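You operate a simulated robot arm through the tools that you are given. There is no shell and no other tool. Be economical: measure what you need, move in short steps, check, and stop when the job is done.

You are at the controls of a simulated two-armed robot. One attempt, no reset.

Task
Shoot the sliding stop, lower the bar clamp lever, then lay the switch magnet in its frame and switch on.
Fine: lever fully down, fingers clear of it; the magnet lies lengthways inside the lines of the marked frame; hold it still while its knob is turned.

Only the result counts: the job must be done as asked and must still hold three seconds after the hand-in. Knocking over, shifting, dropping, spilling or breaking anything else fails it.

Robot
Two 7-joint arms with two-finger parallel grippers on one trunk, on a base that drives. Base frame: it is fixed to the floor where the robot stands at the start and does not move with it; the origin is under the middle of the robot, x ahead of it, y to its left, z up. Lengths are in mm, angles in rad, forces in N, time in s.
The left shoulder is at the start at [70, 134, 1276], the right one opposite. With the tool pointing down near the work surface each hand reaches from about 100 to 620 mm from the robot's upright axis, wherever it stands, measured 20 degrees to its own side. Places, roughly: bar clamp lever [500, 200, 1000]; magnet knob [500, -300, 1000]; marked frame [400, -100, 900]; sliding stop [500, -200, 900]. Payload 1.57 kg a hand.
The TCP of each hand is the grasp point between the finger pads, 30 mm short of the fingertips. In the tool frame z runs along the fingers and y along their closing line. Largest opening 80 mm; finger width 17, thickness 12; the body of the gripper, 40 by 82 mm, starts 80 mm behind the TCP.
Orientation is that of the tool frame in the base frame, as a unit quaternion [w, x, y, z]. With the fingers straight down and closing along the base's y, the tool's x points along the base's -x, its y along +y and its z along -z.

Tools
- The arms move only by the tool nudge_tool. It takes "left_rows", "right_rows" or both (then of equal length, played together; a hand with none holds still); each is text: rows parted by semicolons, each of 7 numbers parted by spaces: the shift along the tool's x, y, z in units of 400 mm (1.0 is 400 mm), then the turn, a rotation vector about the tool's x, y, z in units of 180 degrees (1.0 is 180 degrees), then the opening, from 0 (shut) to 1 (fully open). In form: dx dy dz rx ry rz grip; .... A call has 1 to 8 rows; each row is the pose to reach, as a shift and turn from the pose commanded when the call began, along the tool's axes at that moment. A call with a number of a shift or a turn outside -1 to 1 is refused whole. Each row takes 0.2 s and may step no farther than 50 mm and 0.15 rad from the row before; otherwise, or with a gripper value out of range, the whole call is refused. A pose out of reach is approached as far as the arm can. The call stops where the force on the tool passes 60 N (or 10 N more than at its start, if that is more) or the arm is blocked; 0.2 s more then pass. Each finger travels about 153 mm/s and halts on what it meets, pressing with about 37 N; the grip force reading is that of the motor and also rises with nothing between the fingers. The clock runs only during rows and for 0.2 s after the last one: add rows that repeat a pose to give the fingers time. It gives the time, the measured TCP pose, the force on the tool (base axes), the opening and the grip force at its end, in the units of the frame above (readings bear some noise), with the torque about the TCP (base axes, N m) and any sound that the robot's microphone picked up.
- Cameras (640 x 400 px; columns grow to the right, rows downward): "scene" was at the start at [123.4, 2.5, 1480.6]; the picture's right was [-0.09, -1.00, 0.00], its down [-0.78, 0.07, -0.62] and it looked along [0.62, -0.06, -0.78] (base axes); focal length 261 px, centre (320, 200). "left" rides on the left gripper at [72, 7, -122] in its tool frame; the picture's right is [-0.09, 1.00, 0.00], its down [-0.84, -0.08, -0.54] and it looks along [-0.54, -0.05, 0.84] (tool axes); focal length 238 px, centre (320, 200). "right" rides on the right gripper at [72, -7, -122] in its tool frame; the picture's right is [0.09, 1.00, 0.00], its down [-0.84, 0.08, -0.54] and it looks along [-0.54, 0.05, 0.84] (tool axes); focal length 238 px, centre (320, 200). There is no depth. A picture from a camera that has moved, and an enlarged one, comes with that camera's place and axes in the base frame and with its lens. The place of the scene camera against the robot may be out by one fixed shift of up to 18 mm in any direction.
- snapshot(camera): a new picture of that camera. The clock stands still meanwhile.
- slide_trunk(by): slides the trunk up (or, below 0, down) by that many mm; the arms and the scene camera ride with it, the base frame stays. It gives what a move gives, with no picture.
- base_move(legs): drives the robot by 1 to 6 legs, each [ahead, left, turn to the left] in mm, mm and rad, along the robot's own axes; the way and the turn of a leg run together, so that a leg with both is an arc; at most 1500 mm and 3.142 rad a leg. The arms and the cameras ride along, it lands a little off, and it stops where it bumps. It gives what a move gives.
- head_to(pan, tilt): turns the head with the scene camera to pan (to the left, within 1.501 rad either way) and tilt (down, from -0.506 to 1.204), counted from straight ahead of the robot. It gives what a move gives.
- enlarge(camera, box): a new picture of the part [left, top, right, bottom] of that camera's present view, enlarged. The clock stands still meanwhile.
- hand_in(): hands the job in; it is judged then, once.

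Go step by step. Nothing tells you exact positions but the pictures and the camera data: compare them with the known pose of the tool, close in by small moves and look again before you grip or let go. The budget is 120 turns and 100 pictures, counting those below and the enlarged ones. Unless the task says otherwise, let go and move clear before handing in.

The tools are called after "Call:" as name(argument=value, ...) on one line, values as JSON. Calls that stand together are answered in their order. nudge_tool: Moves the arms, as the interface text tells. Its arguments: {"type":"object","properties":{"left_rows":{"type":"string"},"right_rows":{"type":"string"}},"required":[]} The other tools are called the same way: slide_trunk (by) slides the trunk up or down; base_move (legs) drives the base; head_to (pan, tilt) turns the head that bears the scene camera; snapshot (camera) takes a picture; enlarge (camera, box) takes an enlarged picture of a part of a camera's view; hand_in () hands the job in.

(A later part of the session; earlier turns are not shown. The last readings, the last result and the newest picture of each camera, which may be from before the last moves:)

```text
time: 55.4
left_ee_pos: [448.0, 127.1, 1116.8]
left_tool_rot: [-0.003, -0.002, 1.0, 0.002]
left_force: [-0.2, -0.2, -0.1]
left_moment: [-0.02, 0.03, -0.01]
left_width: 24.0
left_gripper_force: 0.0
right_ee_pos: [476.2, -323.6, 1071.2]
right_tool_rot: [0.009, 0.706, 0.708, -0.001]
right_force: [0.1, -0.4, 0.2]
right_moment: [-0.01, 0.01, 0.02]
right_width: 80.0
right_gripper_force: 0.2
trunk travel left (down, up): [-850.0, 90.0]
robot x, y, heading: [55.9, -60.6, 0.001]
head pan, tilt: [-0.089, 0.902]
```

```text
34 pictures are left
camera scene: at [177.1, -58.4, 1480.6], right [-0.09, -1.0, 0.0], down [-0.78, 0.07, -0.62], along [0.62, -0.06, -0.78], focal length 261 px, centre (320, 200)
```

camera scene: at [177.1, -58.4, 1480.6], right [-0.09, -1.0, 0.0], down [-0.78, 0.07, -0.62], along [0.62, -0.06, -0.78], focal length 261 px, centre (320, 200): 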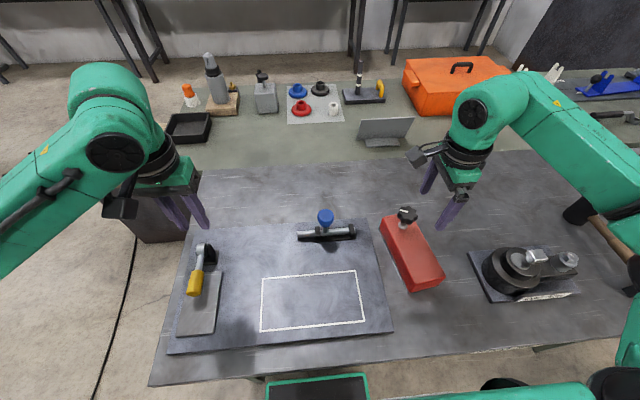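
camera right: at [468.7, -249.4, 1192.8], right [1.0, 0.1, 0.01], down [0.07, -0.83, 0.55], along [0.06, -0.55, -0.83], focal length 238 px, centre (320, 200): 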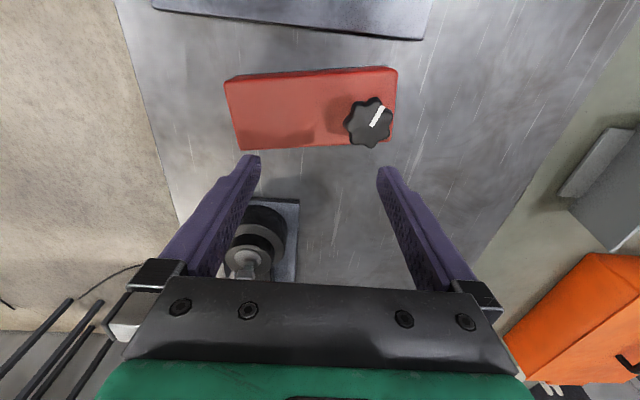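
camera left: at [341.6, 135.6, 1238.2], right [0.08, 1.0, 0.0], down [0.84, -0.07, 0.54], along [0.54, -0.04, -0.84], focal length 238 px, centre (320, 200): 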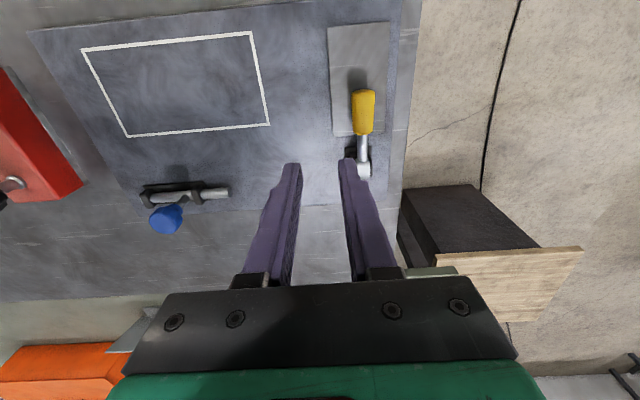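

Magnet now: yaw ≈ +0.145, knob centre near [525,−310]. I align the hand with it and lower to just above the knob.

Call:
nudge_tool(right_rows="0.017 0.06 0.04 0.0036 0.0045 -0.023 1; 0.034 0.1225 0.1 0.0036 0.0045 -0.046 1; 0.034 0.1225 0.165 0.0036 0.0045 -0.046 1; 0.034 0.1225 0.165 0.0036 0.0045 -0.046 1; 0.034 0.1225 0.165 0.0036 0.0045 -0.046 1")

Call:
snapshot(camera="right")

Call:
enlarge(camera="scene", box=[360, 160, 480, 300])

```text
time: 56.6
left_ee_pos: [448.0, 127.0, 1116.9]
left_tool_rot: [-0.003, -0.003, 1.0, 0.0]
left_force: [0.6, -0.6, 0.2]
left_moment: [0.03, -0.01, 0.02]
left_width: 24.0
left_gripper_force: 0.0
right_ee_pos: [525.4, -312.7, 1008.7]
right_tool_rot: [-0.001, 0.653, 0.758, 0.0]
right_force: [-0.3, 0.1, 0.3]
right_moment: [-0.01, -0.02, 0.04]
right_width: 79.8
right_gripper_force: 0.2
trunk travel left (down, up): [-850.0, 90.0]
robot x, y, heading: [51.7, -59.3, 0.0]
head pan, tilt: [-0.089, 0.902]
```

```text
33 pictures are left
camera right: at [508.7, -240.6, 1129.2], right [0.97, 0.24, 0.0], down [0.2, -0.82, 0.54], along [0.13, -0.53, -0.84], focal length 238 px, centre (320, 200)
```

right: 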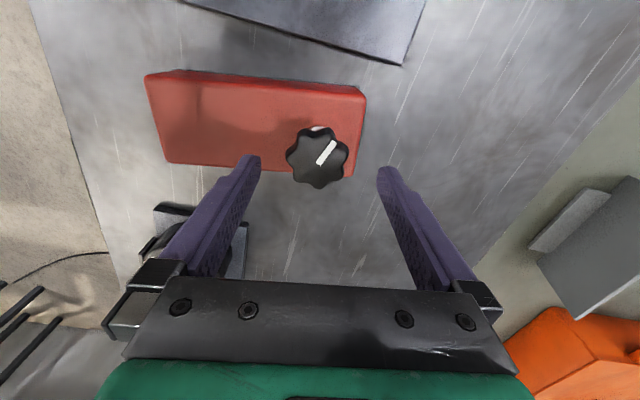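

```text
2.86 times, centred on (420, 230) of scene
camera zoom: at [178.1, -58.1, 1480.5], right [-0.09, -1.0, 0.0], down [-0.78, 0.07, -0.62], along [0.62, -0.06, -0.79], focal length 747 px, centre (34, 114)
```

zoom: 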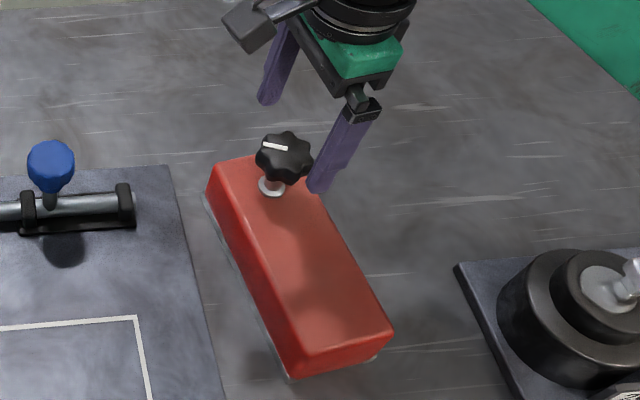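

The hand is centred over the knob. I lower to tips just above the block top (z≈916) and then close on the knob.

Call:
nudge_tool(right_rows="0 0 0.06 0 0 0 1; 0 0 0.11 0 0 0 1; 0 0 0.14 0 0 0 1; 0 0 0.153 0 0 0 1; 0 0 0.153 0 0 0 1")

Call:
snapshot(camera="right")

```text
time: 57.8
left_ee_pos: [446.8, 127.9, 1116.1]
left_tool_rot: [-0.003, -0.003, 1.0, 0.001]
left_force: [-0.6, -0.5, 1.3]
left_moment: [0.0, -0.02, -0.01]
left_width: 24.1
left_gripper_force: 0.0
right_ee_pos: [526.4, -312.8, 944.0]
right_tool_rot: [0.0, 0.652, 0.758, -0.001]
right_force: [0.2, -0.5, 0.4]
right_moment: [-0.01, -0.01, -0.01]
right_width: 80.2
right_gripper_force: 0.2
trunk travel left (down, up): [-850.0, 90.0]
robot x, y, heading: [53.2, -60.0, -0.001]
head pan, tilt: [-0.089, 0.902]
```

```text
31 pictures are left
camera right: at [508.7, -240.7, 1066.3], right [0.97, 0.24, 0.0], down [0.2, -0.82, 0.54], along [0.13, -0.53, -0.84], focal length 238 px, centre (320, 200)
```

right: 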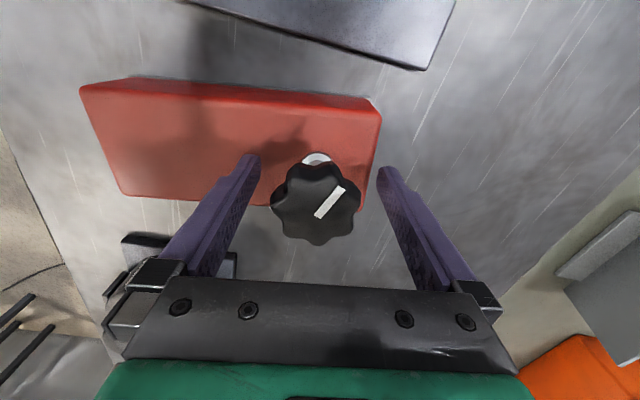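

Good alignment; I shift 3 mm to centre on the knob and close.

Call:
nudge_tool(right_rows="-0.0075 0 0 0 0 0 1; -0.0075 0 0 0 0 0 0.6; -0.0075 0 0 0 0 0 0; -0.0075 0 0 0 0 0 0; -0.0075 0 0 0 0 0 0")

```text
time: 59.0
left_ee_pos: [448.4, 127.6, 1115.9]
left_tool_rot: [-0.003, -0.002, 1.0, 0.001]
left_force: [0.3, 0.4, 0.2]
left_moment: [0.01, 0.0, 0.02]
left_width: 23.9
left_gripper_force: 0.1
right_ee_pos: [525.0, -316.7, 944.3]
right_tool_rot: [-0.001, 0.652, 0.758, -0.001]
right_force: [-1.9, 0.8, -0.2]
right_moment: [-0.11, -0.52, -0.02]
right_width: 44.0
right_gripper_force: 36.8
trunk travel left (down, up): [-850.0, 90.0]
robot x, y, heading: [55.2, -58.8, -0.0]
head pan, tilt: [-0.089, 0.902]
```

Knob gripped (44 mm). I lift a little to test.

Call:
nudge_tool(right_rows="0 0 -0.02 0 0 0 0; 0 0 -0.05 0 0 0 0; 0 0 -0.08 0 0 0 0; 0 0 -0.1 0 0 0 0; 0 0 -0.1 0 0 0 0")

Call:
snapshot(camera="right")

Call:
enlarge(camera="scene", box=[330, 140, 490, 310])

```text
time: 60.2
left_ee_pos: [447.7, 126.2, 1115.4]
left_tool_rot: [-0.004, -0.003, 1.0, 0.001]
left_force: [-0.1, 0.5, 1.3]
left_moment: [0.02, 0.01, 0.0]
left_width: 24.1
left_gripper_force: 0.0
right_ee_pos: [526.5, -315.3, 984.5]
right_tool_rot: [-0.001, 0.652, 0.758, -0.001]
right_force: [-0.7, 0.0, -10.5]
right_moment: [0.0, -0.55, -0.03]
right_width: 43.4
right_gripper_force: 36.4
trunk travel left (down, up): [-850.0, 90.0]
robot x, y, heading: [52.8, -61.6, -0.003]
head pan, tilt: [-0.089, 0.902]
```

```text
30 pictures are left
camera right: at [510.1, -243.4, 1105.8], right [0.97, 0.24, 0.0], down [0.2, -0.82, 0.54], along [0.13, -0.53, -0.84], focal length 238 px, centre (320, 200)
```

right: 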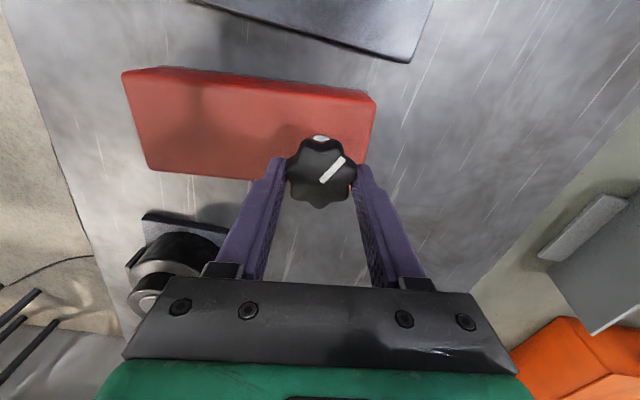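

```text
2.35 times, centred on (410, 225) of scene
camera zoom: at [178.9, -59.3, 1480.4], right [-0.09, -1.0, 0.0], down [-0.78, 0.07, -0.62], along [0.62, -0.06, -0.79], focal length 615 px, centre (108, 141)
```

zoom: 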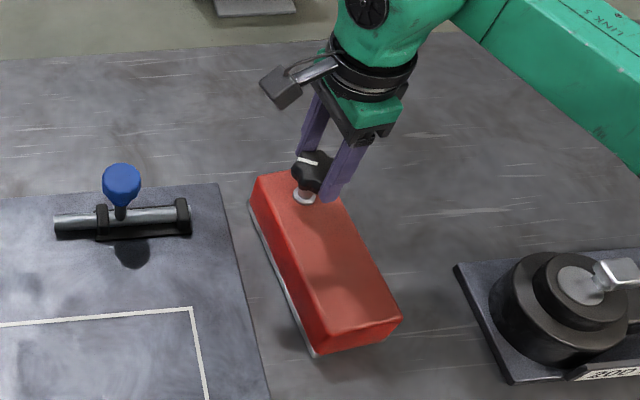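

The knob seems to have slid in the fingers. I take a closer look to see what is actually lifted.

Call:
enlarge(camera="right", box=[240, 110, 400, 210])

Call:
enlarge(camera="scene", box=[380, 170, 450, 245])

```text
4.00 times, centred on (320, 160) of right
camera zoom: at [510.1, -243.4, 1105.8], right [0.97, 0.24, 0.0], down [0.2, -0.82, 0.54], along [0.13, -0.53, -0.84], focal length 953 px, centre (320, 360)
```

zoom: 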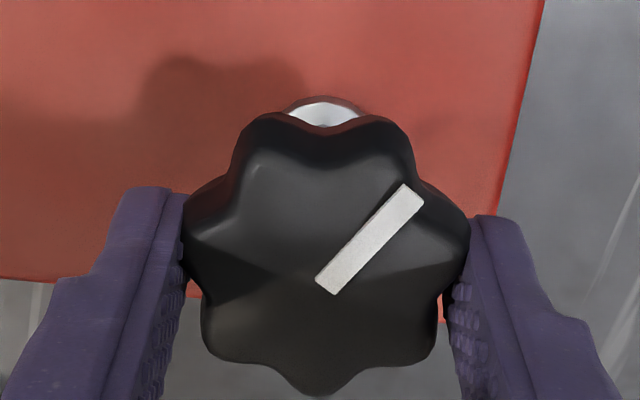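

```text
5.33 times, centred on (415, 208) of scene
camera zoom: at [178.9, -59.3, 1480.4], right [-0.09, -1.0, 0.0], down [-0.78, 0.07, -0.62], along [0.62, -0.06, -0.79], focal length 1394 px, centre (-187, 160)
```

zoom: 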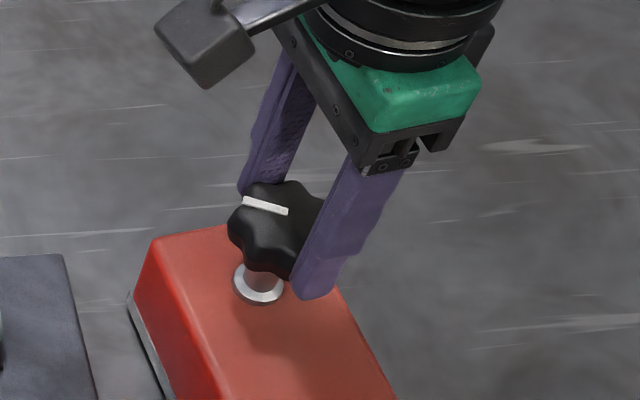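

It slid most of the way but now carries ~10.5 N steadily. I hold still for a second to see whether it creeps.

Call:
nudge_tool(right_rows="0 0 0 0 0 0 0; 0 0 0 0 0 0 0; 0 0 0 0 0 0 0; 0 0 0 0 0 0 0; 0 0 0 0 0 0 0; 0 0 0 0 0 0 0")

Call:
enlarge(camera="right", box=[240, 110, 400, 210])

```text
time: 61.6
left_ee_pos: [448.8, 126.9, 1116.0]
left_tool_rot: [-0.004, -0.002, 1.0, 0.001]
left_force: [0.4, 0.1, 0.3]
left_moment: [0.0, -0.03, 0.02]
left_width: 23.9
left_gripper_force: 0.1
right_ee_pos: [527.2, -316.7, 984.0]
right_tool_rot: [-0.002, 0.652, 0.758, -0.001]
right_force: [-0.7, -0.6, -10.8]
right_moment: [0.04, -0.6, -0.01]
right_width: 42.9
right_gripper_force: 37.1
trunk travel left (down, up): [-850.0, 90.0]
robot x, y, heading: [56.2, -58.8, -0.003]
head pan, tilt: [-0.089, 0.902]
```

```text
4.00 times, centred on (320, 160) of right
camera zoom: at [510.5, -243.6, 1105.7], right [0.97, 0.24, 0.0], down [0.2, -0.82, 0.54], along [0.13, -0.53, -0.84], focal length 953 px, centre (320, 360)
```

zoom: 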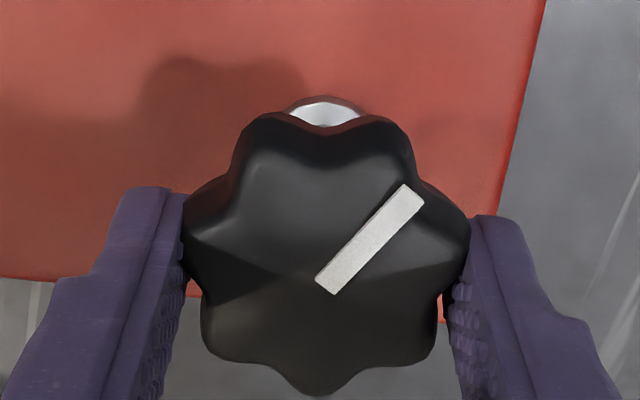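

No visible creep. I raise 5 mm more and compare the knob's place between the fingers.

Call:
nudge_tool(right_rows="0 0 -0.006 0 0 0 0; 0 0 -0.012 0 0 0 0; 0 0 -0.012 0 0 0 0; 0 0 -0.012 0 0 0 0")

Call:
enlarge(camera="right", box=[240, 110, 400, 210])

```text
time: 62.6
left_ee_pos: [448.1, 126.7, 1117.2]
left_tool_rot: [-0.004, -0.003, 1.0, 0.001]
left_force: [-0.1, 0.3, 0.3]
left_moment: [-0.01, 0.0, -0.01]
left_width: 24.1
left_gripper_force: 0.0
right_ee_pos: [527.5, -316.1, 988.2]
right_tool_rot: [-0.001, 0.652, 0.758, -0.001]
right_force: [0.2, 0.4, -12.2]
right_moment: [0.03, -0.56, 0.02]
right_width: 42.9
right_gripper_force: 36.5
trunk travel left (down, up): [-850.0, 90.0]
robot x, y, heading: [54.0, -64.9, 0.001]
head pan, tilt: [-0.089, 0.902]
```

```text
4.00 times, centred on (320, 160) of right
camera zoom: at [510.8, -243.3, 1110.3], right [0.97, 0.24, 0.0], down [0.2, -0.82, 0.54], along [0.13, -0.53, -0.84], focal length 953 px, centre (320, 360)
```

zoom: 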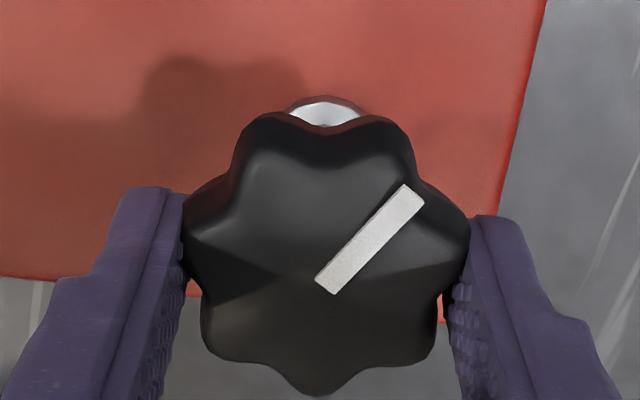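

The block now moves rigidly with the hand (weight ≈ 11–12 N), gripped at the fingertips. I raise 28 mm more, slowly, to clear the plate.

Call:
nudge_tool(right_rows="0 0 -0.01 0 0 0 0; 0 0 -0.02 0 0 0 0; 0 0 -0.03 0 0 0 0; 0 0 -0.04 0 0 0 0; 0 0 -0.05 0 0 0 0; 0 0 -0.06 0 0 0 0; 0 0 -0.07 0 0 0 0; 0 0 -0.07 0 0 0 0")

Call:
snapshot(camera="scene")

Call:
snapshot(camera="right")

```text
time: 64.4
left_ee_pos: [447.3, 127.4, 1116.1]
left_tool_rot: [-0.004, -0.002, 1.0, 0.002]
left_force: [-0.3, 0.0, -0.3]
left_moment: [0.01, -0.04, -0.01]
left_width: 23.8
left_gripper_force: 0.1
right_ee_pos: [527.5, -316.1, 1017.9]
right_tool_rot: [-0.002, 0.652, 0.758, 0.0]
right_force: [0.7, 0.2, -10.9]
right_moment: [0.06, -0.57, 0.0]
right_width: 43.3
right_gripper_force: 36.8
trunk travel left (down, up): [-850.0, 90.0]
robot x, y, heading: [56.1, -58.9, -0.002]
head pan, tilt: [-0.089, 0.902]
```

```text
24 pictures are left
camera scene: at [179.4, -59.7, 1480.4], right [-0.09, -1.0, 0.0], down [-0.78, 0.07, -0.62], along [0.62, -0.06, -0.79], focal length 261 px, centre (320, 200)
```

scene: 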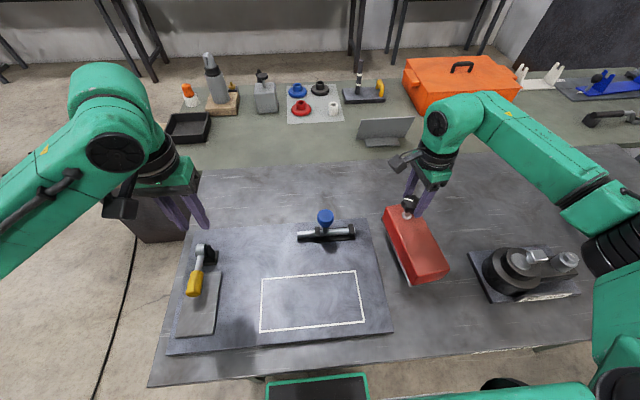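

```text
23 pictures are left
camera right: at [511.1, -244.0, 1139.4], right [0.97, 0.24, 0.0], down [0.2, -0.82, 0.54], along [0.13, -0.53, -0.84], focal length 238 px, centre (320, 200)
```

right: 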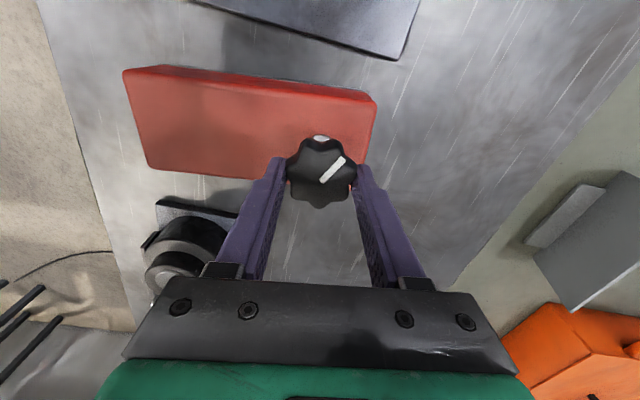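

The grip holds. I carry the magnet back and toward the plate while turning it counter-clockwise, in gentle steps, keeping clear of the bolt.

Call:
nudge_tool(right_rows="0.0336 -0.0427 0 0 0 -0.03 0; 0.0671 -0.0854 0 0 0 -0.061 0; 0.1007 -0.1281 0 0 0 -0.093 0; 0.1343 -0.1708 0 0 0 -0.125 0; 0.1678 -0.2134 0 0 0 -0.157 0; 0.2014 -0.2561 0 0 0 -0.189 0; 0.2349 -0.2988 0 0 0 -0.221 0; 0.2685 -0.3415 0 0 0 -0.25 0")

Call:
snapshot(camera="scene")

```text
time: 66.2
left_ee_pos: [448.5, 127.8, 1117.7]
left_tool_rot: [-0.003, -0.003, 1.0, 0.001]
left_force: [0.1, -0.5, 0.4]
left_moment: [0.0, -0.01, 0.01]
left_width: 24.1
left_gripper_force: 0.1
right_ee_pos: [374.5, -228.5, 1015.2]
right_tool_rot: [-0.002, 0.311, 0.95, -0.001]
right_force: [-0.9, -0.3, -10.7]
right_moment: [0.41, -0.38, 0.01]
right_width: 42.9
right_gripper_force: 36.5
trunk travel left (down, up): [-850.0, 90.0]
robot x, y, heading: [52.8, -59.8, -0.001]
head pan, tilt: [-0.089, 0.902]
```

```text
22 pictures are left
camera scene: at [178.1, -58.9, 1480.5], right [-0.09, -1.0, 0.0], down [-0.78, 0.07, -0.62], along [0.62, -0.06, -0.79], focal length 261 px, centre (320, 200)
```

scene: 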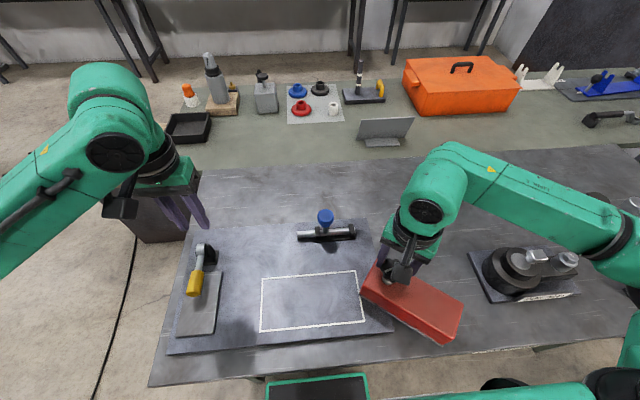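

Good. I finish the turn to line the magnet up with the frame.

Call:
nudge_tool(right_rows="0.006 0.01 0 0 0 -0.034 0; 0.012 0.02 0 0 0 -0.068 0; 0.02 0.03 0 0 0 -0.102 0; 0.028 0.04 0 0 0 -0.136 0; 0.034 0.05 0 0 0 -0.17 0; 0.038 0.059 0 0 0 -0.2014 0; 0.038 0.059 0 0 0 -0.2014 0")

Call:
base_move(legs=[[0, 190, 0]])

Call:
nudge_tool(right_rows="0 0 0 0 0 0 0; 0 0 0 0 0 0 0")

Call:
snapshot(camera="right")

Call:
snapshot(camera="scene")

```text
time: 67.8
left_ee_pos: [448.7, 125.9, 1116.3]
left_tool_rot: [-0.003, -0.003, 1.0, 0.001]
left_force: [-0.1, 1.4, -0.1]
left_moment: [-0.01, 0.03, 0.0]
left_width: 24.0
left_gripper_force: 0.1
right_ee_pos: [378.0, -201.4, 1016.5]
right_tool_rot: [-0.002, 0.0, 1.0, 0.0]
right_force: [0.3, -0.3, -11.5]
right_moment: [0.57, -0.05, 0.03]
right_width: 43.0
right_gripper_force: 37.0
trunk travel left (down, up): [-850.0, 90.0]
robot x, y, heading: [54.6, -59.8, -0.004]
head pan, tilt: [-0.089, 0.902]
```

```text
time: 69.4
left_ee_pos: [448.1, 318.0, 1117.1]
left_tool_rot: [-0.003, -0.004, 1.0, 0.002]
left_force: [0.1, 0.1, -0.2]
left_moment: [0.03, 0.01, 0.0]
left_width: 24.1
left_gripper_force: 0.0
right_ee_pos: [378.3, -11.2, 1016.1]
right_tool_rot: [-0.002, 0.001, 1.0, 0.001]
right_force: [0.0, -0.5, -11.4]
right_moment: [0.58, -0.02, 0.04]
right_width: 42.8
right_gripper_force: 37.2
trunk travel left (down, up): [-850.0, 90.0]
robot x, y, heading: [53.4, 132.4, -0.0]
head pan, tilt: [-0.089, 0.902]
```

```text
time: 70.0
left_ee_pos: [447.0, 319.4, 1116.0]
left_tool_rot: [-0.004, -0.002, 1.0, 0.001]
left_force: [-0.4, -0.4, 0.8]
left_moment: [0.0, -0.01, -0.02]
left_width: 24.1
left_gripper_force: 0.1
right_ee_pos: [378.7, -8.5, 1016.1]
right_tool_rot: [-0.001, 0.001, 1.0, 0.0]
right_force: [-0.2, -0.6, -11.6]
right_moment: [0.56, -0.05, -0.01]
right_width: 42.9
right_gripper_force: 36.9
trunk travel left (down, up): [-850.0, 90.0]
robot x, y, heading: [53.8, 128.5, -0.004]
head pan, tilt: [-0.089, 0.902]
```

```text
21 pictures are left
camera right: at [307.1, -13.5, 1138.6], right [-0.09, 1.0, 0.0], down [0.84, 0.08, 0.54], along [0.54, 0.05, -0.84], focal length 238 px, centre (320, 200)
```

right: 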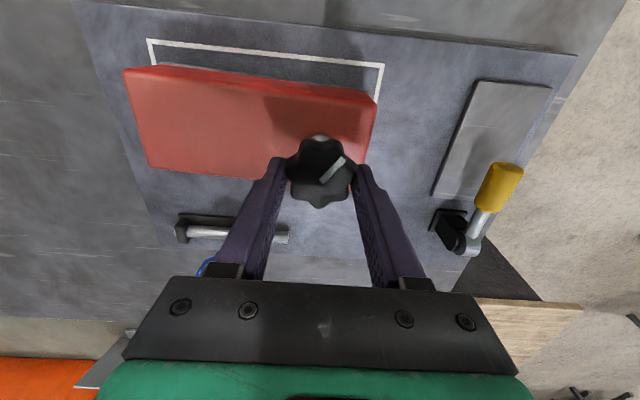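

```text
20 pictures are left
camera scene: at [179.1, 132.1, 1480.4], right [-0.09, -1.0, 0.0], down [-0.78, 0.07, -0.62], along [0.62, -0.05, -0.79], focal length 261 px, centre (320, 200)
```

scene: 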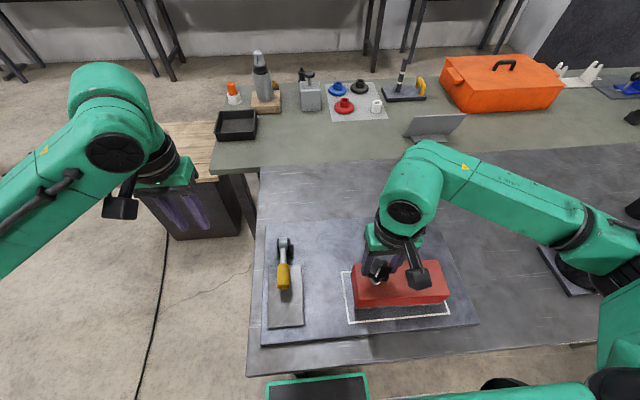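

The magnet hangs over the frame, only about −0.03 rad off and ~3 mm off-centre. I correct that and lower 20 mm.

Call:
nudge_tool(right_rows="0.0025 -0.0075 0 0 0 -0.0095 0; 0.0025 -0.0075 0.015 0 0 -0.0095 0; 0.0025 -0.0075 0.03 0 0 -0.0095 0; 0.0025 -0.0075 0.04 0 0 -0.0095 0; 0.0025 -0.0075 0.05 0 0 -0.0095 0; 0.0025 -0.0075 0.05 0 0 -0.0095 0")

Call:
snapshot(camera="right")

Call:
enlarge(camera="scene", box=[320, 230, 480, 340])

```text
time: 71.4
left_ee_pos: [448.2, 320.6, 1115.7]
left_tool_rot: [-0.005, -0.004, 1.0, 0.001]
left_force: [0.7, -0.5, -0.6]
left_moment: [0.01, -0.01, -0.01]
left_width: 24.2
left_gripper_force: 0.2
right_ee_pos: [377.9, -11.1, 996.3]
right_tool_rot: [-0.001, -0.014, 1.0, -0.001]
right_force: [-0.4, 0.0, -11.0]
right_moment: [0.59, -0.01, 0.02]
right_width: 43.0
right_gripper_force: 36.7
trunk travel left (down, up): [-850.0, 90.0]
robot x, y, heading: [53.4, 133.1, -0.001]
head pan, tilt: [-0.089, 0.902]
```

```text
19 pictures are left
camera right: at [306.7, -17.7, 1118.9], right [-0.12, 0.99, 0.0], down [0.84, 0.1, 0.54], along [0.54, 0.06, -0.84], focal length 238 px, centre (320, 200)
```

right: 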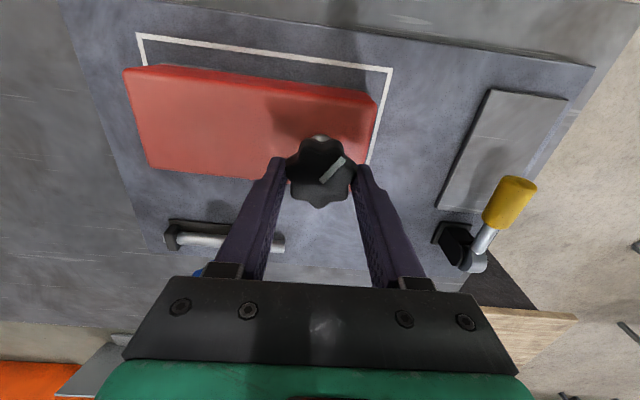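

```text
3.64 times, centred on (400, 285) of scene
camera zoom: at [179.1, 133.8, 1480.4], right [-0.09, -1.0, 0.0], down [-0.78, 0.07, -0.62], along [0.62, -0.05, -0.79], focal length 950 px, centre (29, -109)
```

zoom: 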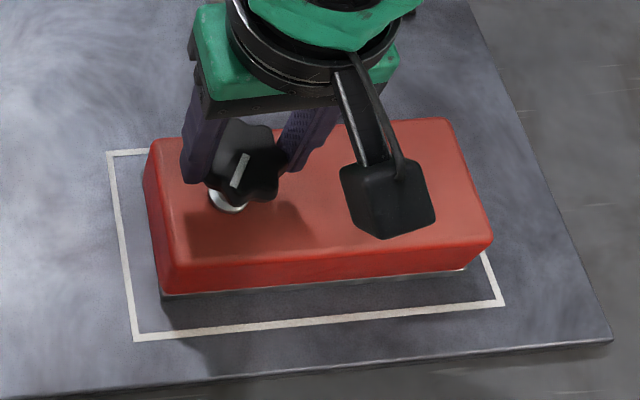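

Aligned and centred. I lower millimetre by millimetre until it lands.

Call:
nudge_tool(right_rows="0 0 0.004 0 0 0 0; 0 0 0.008 0 0 0 0; 0 0 0.011 0 0 0 0; 0 0 0.014 0 0 0 0; 0 0 0.014 0 0 0 0")

```text
time: 72.6
left_ee_pos: [444.7, 321.4, 1117.6]
left_tool_rot: [-0.003, -0.004, 1.0, 0.001]
left_force: [0.3, -0.2, -0.7]
left_moment: [0.0, -0.01, 0.01]
left_width: 24.0
left_gripper_force: 0.0
right_ee_pos: [376.8, -10.9, 993.6]
right_tool_rot: [0.003, -0.014, 1.0, 0.0]
right_force: [6.2, -3.6, 27.9]
right_moment: [-0.05, -0.11, 0.04]
right_width: 43.6
right_gripper_force: 36.7
trunk travel left (down, up): [-850.0, 90.0]
robot x, y, heading: [51.8, 131.2, 0.001]
head pan, tilt: [-0.089, 0.902]
```

It has landed. I relieve the press, open the fingers gently and lift off.

Call:
nudge_tool(right_rows="0 0 -0.004 0 0 0 0; 0 0 -0.006 0 0 0 0.7; 0 0 -0.006 0 0 0 1; 0 0 -0.006 0 0 0 1; 0 0 -0.06 0 0 0 1; 0 0 -0.15 0 0 0 1; 0 0 -0.25 0 0 0 1")

Call:
snapshot(camera="right")

Call:
snapshot(camera="scene")

```text
time: 74.2
left_ee_pos: [446.3, 321.0, 1116.2]
left_tool_rot: [-0.003, -0.004, 1.0, 0.001]
left_force: [-0.4, -1.0, 0.0]
left_moment: [0.03, 0.02, -0.02]
left_width: 24.1
left_gripper_force: 0.0
right_ee_pos: [371.0, -9.0, 1093.5]
right_tool_rot: [-0.001, -0.015, 1.0, -0.001]
right_force: [0.5, 0.6, 0.2]
right_moment: [0.01, 0.01, -0.02]
right_width: 80.2
right_gripper_force: 0.0
trunk travel left (down, up): [-850.0, 90.0]
robot x, y, heading: [53.1, 132.2, 0.003]
head pan, tilt: [-0.089, 0.902]
```

```text
17 pictures are left
camera right: at [300.5, -15.8, 1214.7], right [-0.12, 0.99, 0.0], down [0.84, 0.1, 0.54], along [0.54, 0.06, -0.84], focal length 238 px, centre (320, 200)
```

right: 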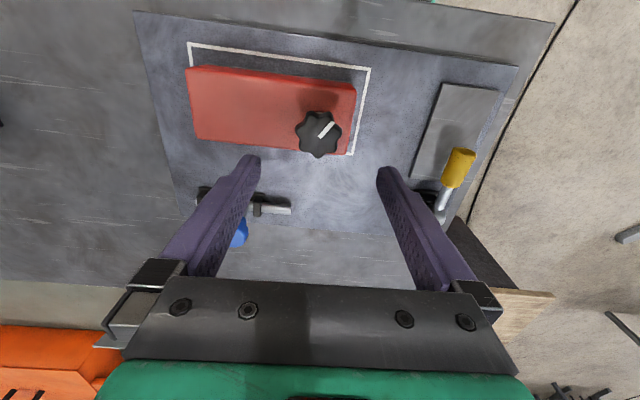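

```text
16 pictures are left
camera scene: at [177.6, 134.9, 1480.5], right [-0.09, -1.0, 0.0], down [-0.78, 0.07, -0.62], along [0.62, -0.06, -0.78], focal length 261 px, centre (320, 200)
```

scene: 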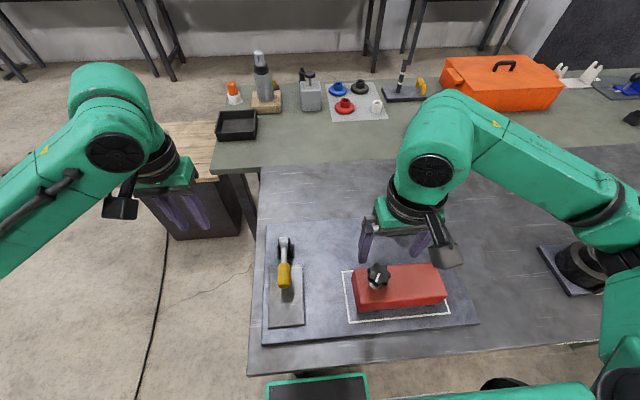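

The magnet lies squarely inside the frame (x 332..413, y −155..29), with its knob at about [372,−10]. I recentre the base so the left hand can take the knob and the right hand can press the block.

Call:
base_move(legs=[[0, -197, 0]])

Call:
enlarge(camera="scene", box=[250, 210, 380, 330])

```text
time: 75.8
left_ee_pos: [447.2, 129.2, 1116.1]
left_tool_rot: [-0.004, -0.006, 1.0, 0.0]
left_force: [-0.5, 0.8, 0.3]
left_moment: [-0.05, 0.03, 0.03]
left_width: 24.1
left_gripper_force: 0.2
right_ee_pos: [373.4, -201.0, 1092.2]
right_tool_rot: [0.0, -0.016, 1.0, -0.002]
right_force: [-1.0, 1.2, 1.2]
right_moment: [-0.02, -0.01, 0.03]
right_width: 79.8
right_gripper_force: 0.1
trunk travel left (down, up): [-850.0, 90.0]
robot x, y, heading: [54.0, -65.5, 0.002]
head pan, tilt: [-0.089, 0.902]
```

```text
3.33 times, centred on (315, 270) of scene
camera zoom: at [177.9, -56.5, 1480.6], right [-0.09, -1.0, 0.0], down [-0.78, 0.07, -0.62], along [0.62, -0.06, -0.78], focal length 871 px, centre (337, -33)
```

zoom: 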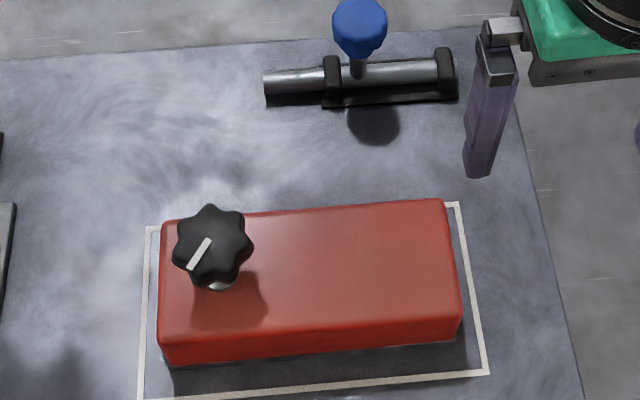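

The bolt remains shot. I bring the left hand (yaw +60°, open) over the knob and the closed right hand over the block's other half.

Call:
nudge_tool(left_rows="0.023 -0.043 0.02 0 0 -0.0417 1; 0.047 -0.087 0.04 0 0 -0.083 1; 0.07 -0.13 0.06 0 0 -0.125 1; 0.094 -0.174 0.08 0 0 -0.167 1; 0.117 -0.217 0.1 0 0 -0.208 1; 0.141 -0.26 0.12 0 0 -0.25 1; 0.164 -0.304 0.14 0 0 -0.292 1; 0.1875 -0.3475 0.15 0 0 -0.333 1", right_rows="0 0.02 0.0375 0 0 0 0; 0 0.04 0.075 0 0 0 0; 0 0.06 0.1125 0 0 0 0; 0 0.09 0.15 0 0 0 0; 0 0.12 0.1875 0 0 0 0; 0 0.15 0.225 0 0 0 0; 0 0.17 0.26 0 0 0 0; 0 0.19 0.295 0 0 0 0")

Call:
snapshot(camera="left")

Call:
snapshot(camera="scene")

```text
time: 77.6
left_ee_pos: [375.0, -13.6, 1055.8]
left_tool_rot: [-0.002, -0.505, 0.863, 0.003]
left_force: [-0.2, 0.6, -0.4]
left_moment: [0.04, -0.01, 0.01]
left_width: 80.2
left_gripper_force: 0.1
right_ee_pos: [370.7, -128.1, 975.9]
right_tool_rot: [-0.001, -0.017, 1.0, 0.0]
right_force: [-0.6, -0.1, -0.1]
right_moment: [0.0, 0.01, 0.01]
right_width: 0.0
right_gripper_force: 21.9
trunk travel left (down, up): [-850.0, 90.0]
robot x, y, heading: [55.1, -61.3, 0.007]
head pan, tilt: [-0.089, 0.902]
```

```text
14 pictures are left
camera left: at [334.9, -73.0, 1177.2], right [-0.82, 0.57, 0.01], down [0.48, 0.69, 0.54], along [0.3, 0.45, -0.84], focal length 238 px, centre (320, 200)
```

left: 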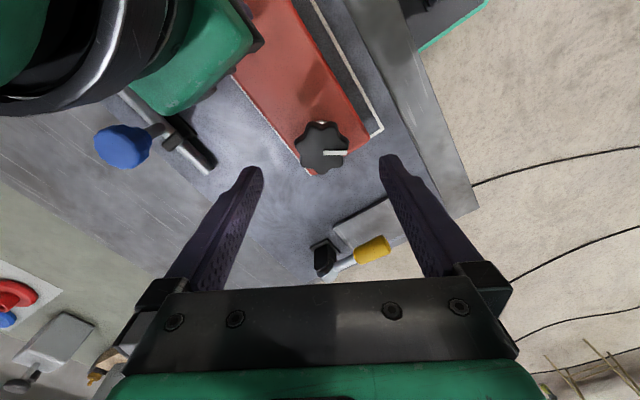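

```text
13 pictures are left
camera scene: at [178.1, -60.7, 1480.6], right [-0.09, -1.0, 0.0], down [-0.78, 0.07, -0.62], along [0.62, -0.05, -0.79], focal length 261 px, centre (320, 200)
```

scene: 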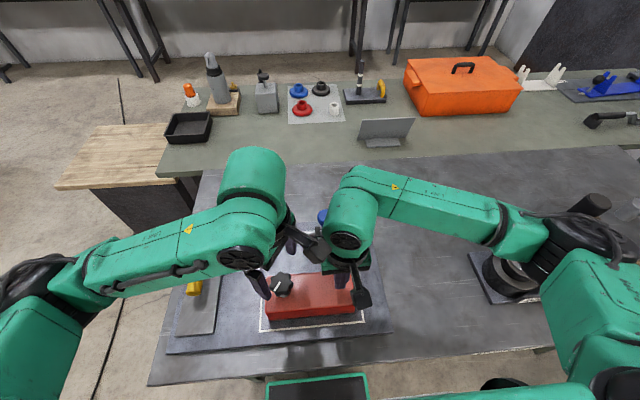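

The left camera would come too near the right hand at that yaw, so I turn the left hand back to +30°, shift the right hand 12 mm outward, and lower the left over the knob.

Call:
nudge_tool(left_rows="-0.002 0.0068 0 0 0 0.045 1; -0.002 0.0068 0 0 0 0.09 1; -0.002 0.0068 0 0 0 0.135 1; -0.002 0.0068 0.05 0 0 0.17 1; -0.002 0.0068 0.12 0 0 0.17 1; -0.002 0.0068 0.18 0 0 0.17 1; -0.002 0.0068 0.222 0 0 0.17 1; -0.002 0.0068 0.222 0 0 0.17 1", right_rows="0 -0.01 0 0 0 0 0; 0 -0.02 0 0 0 0 0; 0 -0.03 0 0 0 0 0; 0 -0.03 0.01 0 0 0 0; 0 -0.03 0.02 0 0 0 0; 0 -0.03 0.03 0 0 0 0; 0 -0.03 0.03 0 0 0 0; 0 -0.03 0.03 0 0 0 0")

Call:
snapshot(camera="left")

```text
time: 79.4
left_ee_pos: [371.3, -8.4, 969.4]
left_tool_rot: [-0.003, -0.258, 0.966, 0.001]
left_force: [-0.4, -0.6, 0.6]
left_moment: [-0.02, 0.0, -0.02]
left_width: 79.9
left_gripper_force: 0.1
right_ee_pos: [370.7, -139.4, 961.7]
right_tool_rot: [-0.001, -0.016, 1.0, 0.0]
right_force: [0.8, -0.7, -0.2]
right_moment: [0.04, -0.05, 0.02]
right_width: 0.2
right_gripper_force: 21.2
trunk travel left (down, up): [-850.0, 90.0]
robot x, y, heading: [56.4, -60.7, 0.002]
head pan, tilt: [-0.089, 0.902]
```

```text
12 pictures are left
camera left: at [306.0, -39.1, 1091.1], right [-0.42, 0.91, 0.0], down [0.77, 0.35, 0.54], along [0.49, 0.23, -0.84], focal length 238 px, centre (320, 200)
```

left: 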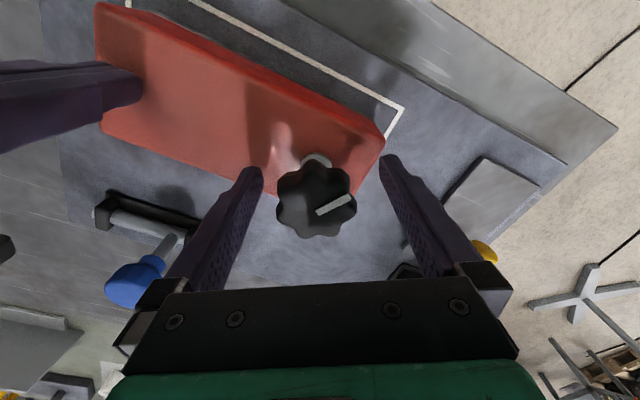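

Well centred. I lower the left 6 mm, close it on the knob, and press the right fist onto the block.

Call:
nudge_tool(left_rows="0 0 0.015 0 0 0 1; 0 0 0.015 0 0 0 1; 0 0 0.015 0 0 0 1; 0 0 0.015 0 0 0 0.5; 0 0 0.015 0 0 0 0; 0 0 0.015 0 0 0 0; 0 0 0.015 0 0 0 0", right_rows="0 0 0.006 0 0 0 0; 0 0 0.01 0 0 0 0; 0 0 0.014 0 0 0 0; 0 0 0.016 0 0 0 0; 0 0 0.016 0 0 0 0; 0 0 0.016 0 0 0 0; 0 0 0.016 0 0 0 0")

```text
time: 81.0
left_ee_pos: [368.7, -10.3, 964.2]
left_tool_rot: [-0.002, -0.258, 0.966, 0.001]
left_force: [7.4, -18.5, 0.3]
left_moment: [-0.42, -0.02, -0.02]
left_width: 44.5
left_gripper_force: 37.5
right_ee_pos: [369.7, -139.4, 958.2]
right_tool_rot: [0.003, -0.017, 1.0, 0.004]
right_force: [-1.7, 9.2, 45.3]
right_moment: [0.16, 0.17, 0.53]
right_width: 0.1
right_gripper_force: 21.4
trunk travel left (down, up): [-850.0, 90.0]
robot x, y, heading: [56.5, -64.8, 0.006]
head pan, tilt: [-0.089, 0.902]
```

The right hand presses with 45 N and the left has the knob. I try turning clockwise first, in small steps.

Call:
nudge_tool(left_rows="0 -0.004 0 0 0 0 0; 0 -0.004 0 0 0 0.03 0; 0 -0.004 0 0 0 0.06 0; 0 -0.004 0 0 0 0.09 0; 0 -0.004 0 0 0 0.09 0")

Call:
snapshot(camera="left")

```text
time: 82.2
left_ee_pos: [369.4, -8.4, 962.5]
left_tool_rot: [0.0, -0.119, 0.993, 0.001]
left_force: [6.1, -2.1, 14.6]
left_moment: [-0.42, 0.38, -0.04]
left_width: 44.3
left_gripper_force: 36.9
right_ee_pos: [369.8, -138.0, 958.0]
right_tool_rot: [0.001, -0.015, 1.0, 0.0]
right_force: [3.8, 0.0, 43.8]
right_moment: [-0.05, 0.08, 0.13]
right_width: 0.1
right_gripper_force: 21.5
trunk travel left (down, up): [-850.0, 90.0]
robot x, y, heading: [57.5, -65.6, 0.007]
head pan, tilt: [-0.089, 0.902]
```

```text
11 pictures are left
camera left: at [297.9, -19.9, 1085.2], right [-0.15, 0.99, 0.0], down [0.83, 0.12, 0.54], along [0.54, 0.08, -0.84], focal length 238 px, centre (320, 200)
```

left: 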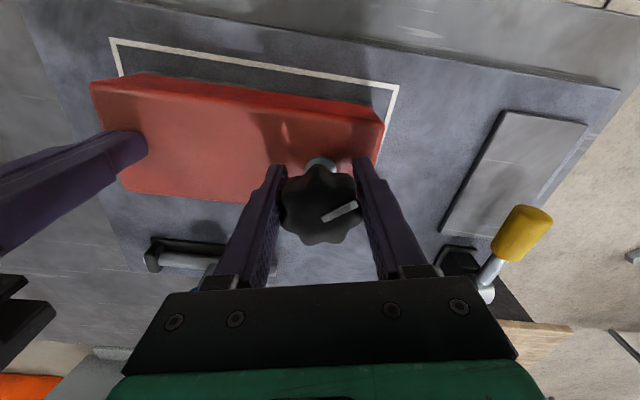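

The knob turns freely with the hand and the block stays put. I continue clockwise.

Call:
nudge_tool(left_rows="0 0 0 0 0 0.035 0; 0 0 0 0 0 0.07 0; 0 0 0 0 0 0.105 0; 0 0 0 0 0 0.14 0; 0 0 0 0 0 0.175 0; 0 0 0 0 0 0.21 0; 0 0 0 0 0 0.21 0")

Call:
snapshot(camera="left")

```text
time: 84.0
left_ee_pos: [370.0, -8.2, 962.4]
left_tool_rot: [-0.001, 0.207, 0.978, 0.005]
left_force: [0.5, 6.8, 13.8]
left_moment: [0.08, 0.74, 0.08]
left_width: 43.3
left_gripper_force: 37.1
right_ee_pos: [369.1, -138.0, 958.4]
right_tool_rot: [0.002, -0.016, 1.0, -0.001]
right_force: [-0.7, -0.7, 14.7]
right_moment: [-0.03, 0.12, -0.03]
right_width: 0.0
right_gripper_force: 21.2
trunk travel left (down, up): [-850.0, 90.0]
robot x, y, heading: [52.0, -62.6, 0.003]
head pan, tilt: [-0.089, 0.902]
stopped in row 7 (right hand): the force on the tool passed its limit (the readings are from after the stop); the commanded pose is now the measured one
```

```text
10 pictures are left
camera left: at [306.9, 27.2, 1083.7], right [0.49, 0.87, 0.01], down [0.73, -0.42, 0.54], along [0.47, -0.26, -0.84], focal length 238 px, centre (320, 200)
```

left: 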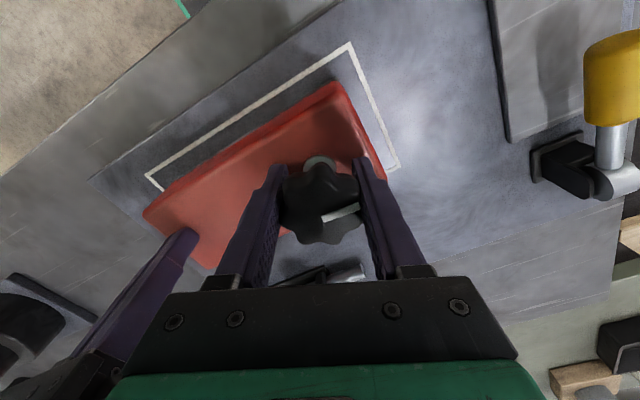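

54° turned so far, block still in place. I refresh the right hand's press a little and keep turning.

Call:
nudge_tool(left_rows="0 0 0 0 0 0 0; 0 0 0 0 0 0.035 0; 0 0 0 0 0 0.07 0; 0 0 0 0 0 0.105 0; 0 0 0 0 0 0.14 0; 0 0 0 0 0 0.175 0; 0 0 0 0 0 0.175 0", right_rows="0 0 0.003 0 0 0 0; 0 0 0.003 0 0 0 0; 0 0 0.003 0 0 0 0; 0 0 0.003 0 0 0 0; 0 0 0.003 0 0 0 0; 0 0 0.003 0 0 0 0; 0 0 0.003 0 0 0 0")

Call:
snapshot(camera="left")

```text
time: 85.6
left_ee_pos: [369.7, -6.8, 962.8]
left_tool_rot: [-0.003, 0.466, 0.885, 0.003]
left_force: [8.8, 21.9, 4.8]
left_moment: [-0.39, -0.07, 0.03]
left_width: 43.2
left_gripper_force: 37.3
right_ee_pos: [368.6, -136.8, 957.7]
right_tool_rot: [0.001, -0.016, 1.0, -0.003]
right_force: [-5.1, -14.9, 31.7]
right_moment: [-0.36, 0.17, 0.2]
right_width: 0.3
right_gripper_force: 21.5
trunk travel left (down, up): [-850.0, 90.0]
robot x, y, heading: [57.3, -63.3, -0.002]
head pan, tilt: [-0.089, 0.902]
```

```text
9 pictures are left
camera left: at [335.2, 55.7, 1084.1], right [0.87, 0.49, 0.0], down [0.41, -0.74, 0.53], along [0.26, -0.47, -0.85], focal length 238 px, centre (320, 200)
```

left: 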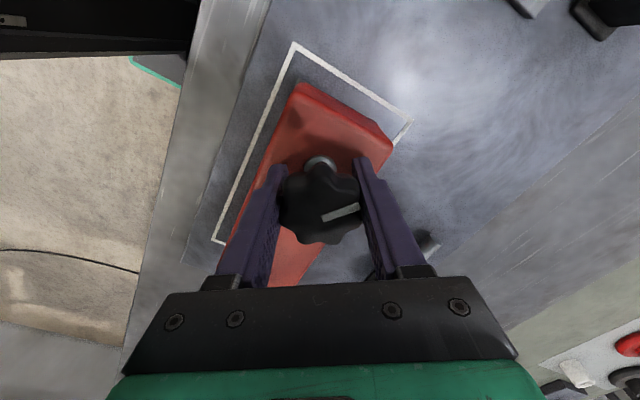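

About 86° turned with no stop yet. I relieve the side load and continue turning.

Call:
nudge_tool(left_rows="0.0024 0.003 0 0 0 0 0; 0.0024 0.003 0 0 0 0.03 0; 0.0024 0.003 0 0 0 0.06 0; 0.0024 0.003 0 0 0 0.09 0; 0.0024 0.003 0 0 0 0.12 0; 0.0024 0.003 0 0 0 0.15 0; 0.0024 0.003 0 0 0 0.15 0")

```text
time: 87.2
left_ee_pos: [369.6, -6.8, 961.9]
left_tool_rot: [-0.004, 0.66, 0.751, 0.003]
left_force: [9.6, 9.5, -1.1]
left_moment: [0.03, -0.32, 0.1]
left_width: 43.2
left_gripper_force: 36.9
right_ee_pos: [369.2, -138.2, 957.5]
right_tool_rot: [0.001, -0.017, 1.0, -0.002]
right_force: [-7.9, -6.3, 39.0]
right_moment: [-0.14, 0.28, 0.56]
right_width: 0.2
right_gripper_force: 21.2
trunk travel left (down, up): [-850.0, 90.0]
robot x, y, heading: [55.2, -63.5, 0.003]
head pan, tilt: [-0.089, 0.902]
```

112° and still no stop. I continue another step and look.

Call:
nudge_tool(left_rows="0 0 0 0 0 0.03 0; 0 0 0 0 0 0.06 0; 0 0 0 0 0 0.09 0; 0 0 0 0 0 0.12 0; 0 0 0 0 0 0.15 0; 0 0 0 0 0 0.18 0; 0 0 0 0 0 0.18 0")

Call:
snapshot(camera="left")

```text
time: 88.8
left_ee_pos: [369.4, -6.9, 963.2]
left_tool_rot: [-0.002, 0.844, 0.536, 0.0]
left_force: [9.1, -5.7, -0.4]
left_moment: [-0.25, -0.11, 0.87]
left_width: 44.6
left_gripper_force: 36.8
right_ee_pos: [369.0, -137.9, 958.3]
right_tool_rot: [0.0, -0.016, 1.0, 0.0]
right_force: [-6.6, 4.9, 36.7]
right_moment: [0.18, 0.24, -0.21]
right_width: 0.0
right_gripper_force: 21.0
trunk travel left (down, up): [-850.0, 90.0]
robot x, y, heading: [50.3, -64.5, 0.001]
head pan, tilt: [-0.089, 0.902]
```

```text
8 pictures are left
camera left: at [406.6, 55.0, 1084.9], right [0.86, -0.51, 0.0], down [-0.42, -0.73, 0.54], along [-0.28, -0.46, -0.84], focal length 238 px, centre (320, 200)
```

left: 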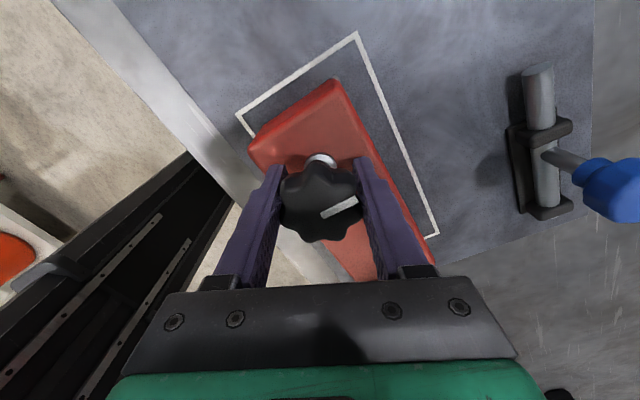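

Torque has risen to 0.87 N·m — likely the end stop. I push a little further to confirm.

Call:
nudge_tool(left_rows="0 0 0 0 0 0.02 0; 0 0 0 0 0 0.04 0; 0 0 0 0 0 0.06 0; 0 0 0 0 0 0.06 0")

Call:
snapshot(camera="left")

```text
time: 89.8
left_ee_pos: [371.0, -7.3, 964.3]
left_tool_rot: [-0.001, 0.89, 0.455, 0.002]
left_force: [10.1, -2.2, 13.6]
left_moment: [-0.13, -0.23, 0.57]
left_width: 45.0
left_gripper_force: 36.9
right_ee_pos: [369.5, -138.0, 958.6]
right_tool_rot: [0.001, -0.016, 1.0, -0.001]
right_force: [-4.7, 6.9, 30.3]
right_moment: [0.25, 0.2, 0.18]
right_width: 0.0
right_gripper_force: 21.4
trunk travel left (down, up): [-850.0, 90.0]
robot x, y, heading: [56.2, -62.4, 0.003]
head pan, tilt: [-0.089, 0.902]
```

```text
7 pictures are left
camera left: at [418.1, 48.1, 1085.4], right [0.75, -0.66, 0.0], down [-0.55, -0.64, 0.54], along [-0.35, -0.4, -0.84], focal length 238 px, centre (320, 200)
```

left: 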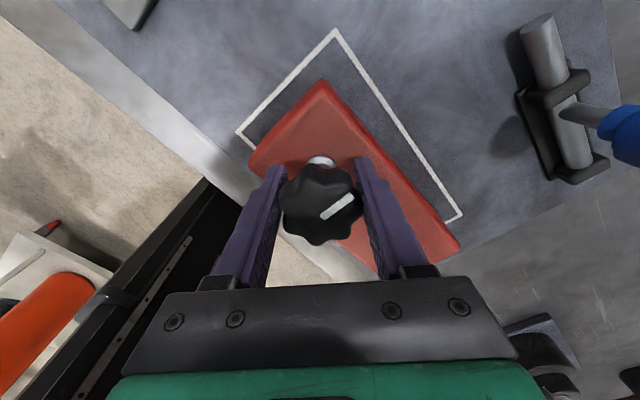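

The knob now slips in the fingers: it is at its end stop. I lift the right hand away, and gently tug the knob 3 mm to check that the magnet really holds.

Call:
nudge_tool(left_rows="0 0 0 0 0 0 0; 0 0 0 0 0 0 0; 0 0 0 0 0 0 0; 0.0022 0.003 0 0 0 0 0; 0.0044 0.0061 0 0 0 0 0; 0.0044 0.0061 0 0 0 0 0", right_rows="0 0 -0.03 0 0 0 0; 0 -0.03 -0.13 0 0 0 0; 0 -0.1 -0.23 0 0 0 0; 0 -0.2 -0.28 0 0 0 0; 0 -0.28 -0.3 0 0 0 0; 0 -0.28 -0.3 0 0 0 0")

```text
time: 91.2
left_ee_pos: [370.2, -6.1, 963.1]
left_tool_rot: [-0.005, 0.89, 0.455, 0.0]
left_force: [-6.7, 6.1, 16.2]
left_moment: [0.09, -0.38, -0.05]
left_width: 45.2
left_gripper_force: 37.1
right_ee_pos: [374.9, -248.0, 1080.2]
right_tool_rot: [0.001, -0.016, 1.0, -0.002]
right_force: [1.1, 0.1, 0.3]
right_moment: [-0.04, 0.01, 0.02]
right_width: 0.1
right_gripper_force: 21.2
trunk travel left (down, up): [-850.0, 90.0]
robot x, y, heading: [54.2, -59.7, 0.007]
head pan, tilt: [-0.089, 0.902]
```

Inconclusive; I tug a little more with the downward press relieved.

Call:
nudge_tool(left_rows="0 0 -0.004 0 0 0 0; 0.003 0.004 -0.004 0 0 0 0; 0.0059 0.0081 -0.004 0 0 0 0; 0.0059 0.0081 -0.004 0 0 0 0")

```text
time: 92.2
left_ee_pos: [379.0, -7.4, 962.3]
left_tool_rot: [-0.005, 0.89, 0.457, 0.0]
left_force: [-3.2, 2.4, 0.1]
left_moment: [-0.1, 0.07, -0.19]
left_width: 44.8
left_gripper_force: 36.7
right_ee_pos: [377.7, -249.2, 1077.8]
right_tool_rot: [0.0, -0.016, 1.0, -0.002]
right_force: [0.3, -0.7, 0.0]
right_moment: [0.01, 0.02, -0.01]
right_width: 0.0
right_gripper_force: 21.3
trunk travel left (down, up): [-850.0, 90.0]
robot x, y, heading: [56.7, -64.2, -0.002]
head pan, tilt: [-0.089, 0.902]
```

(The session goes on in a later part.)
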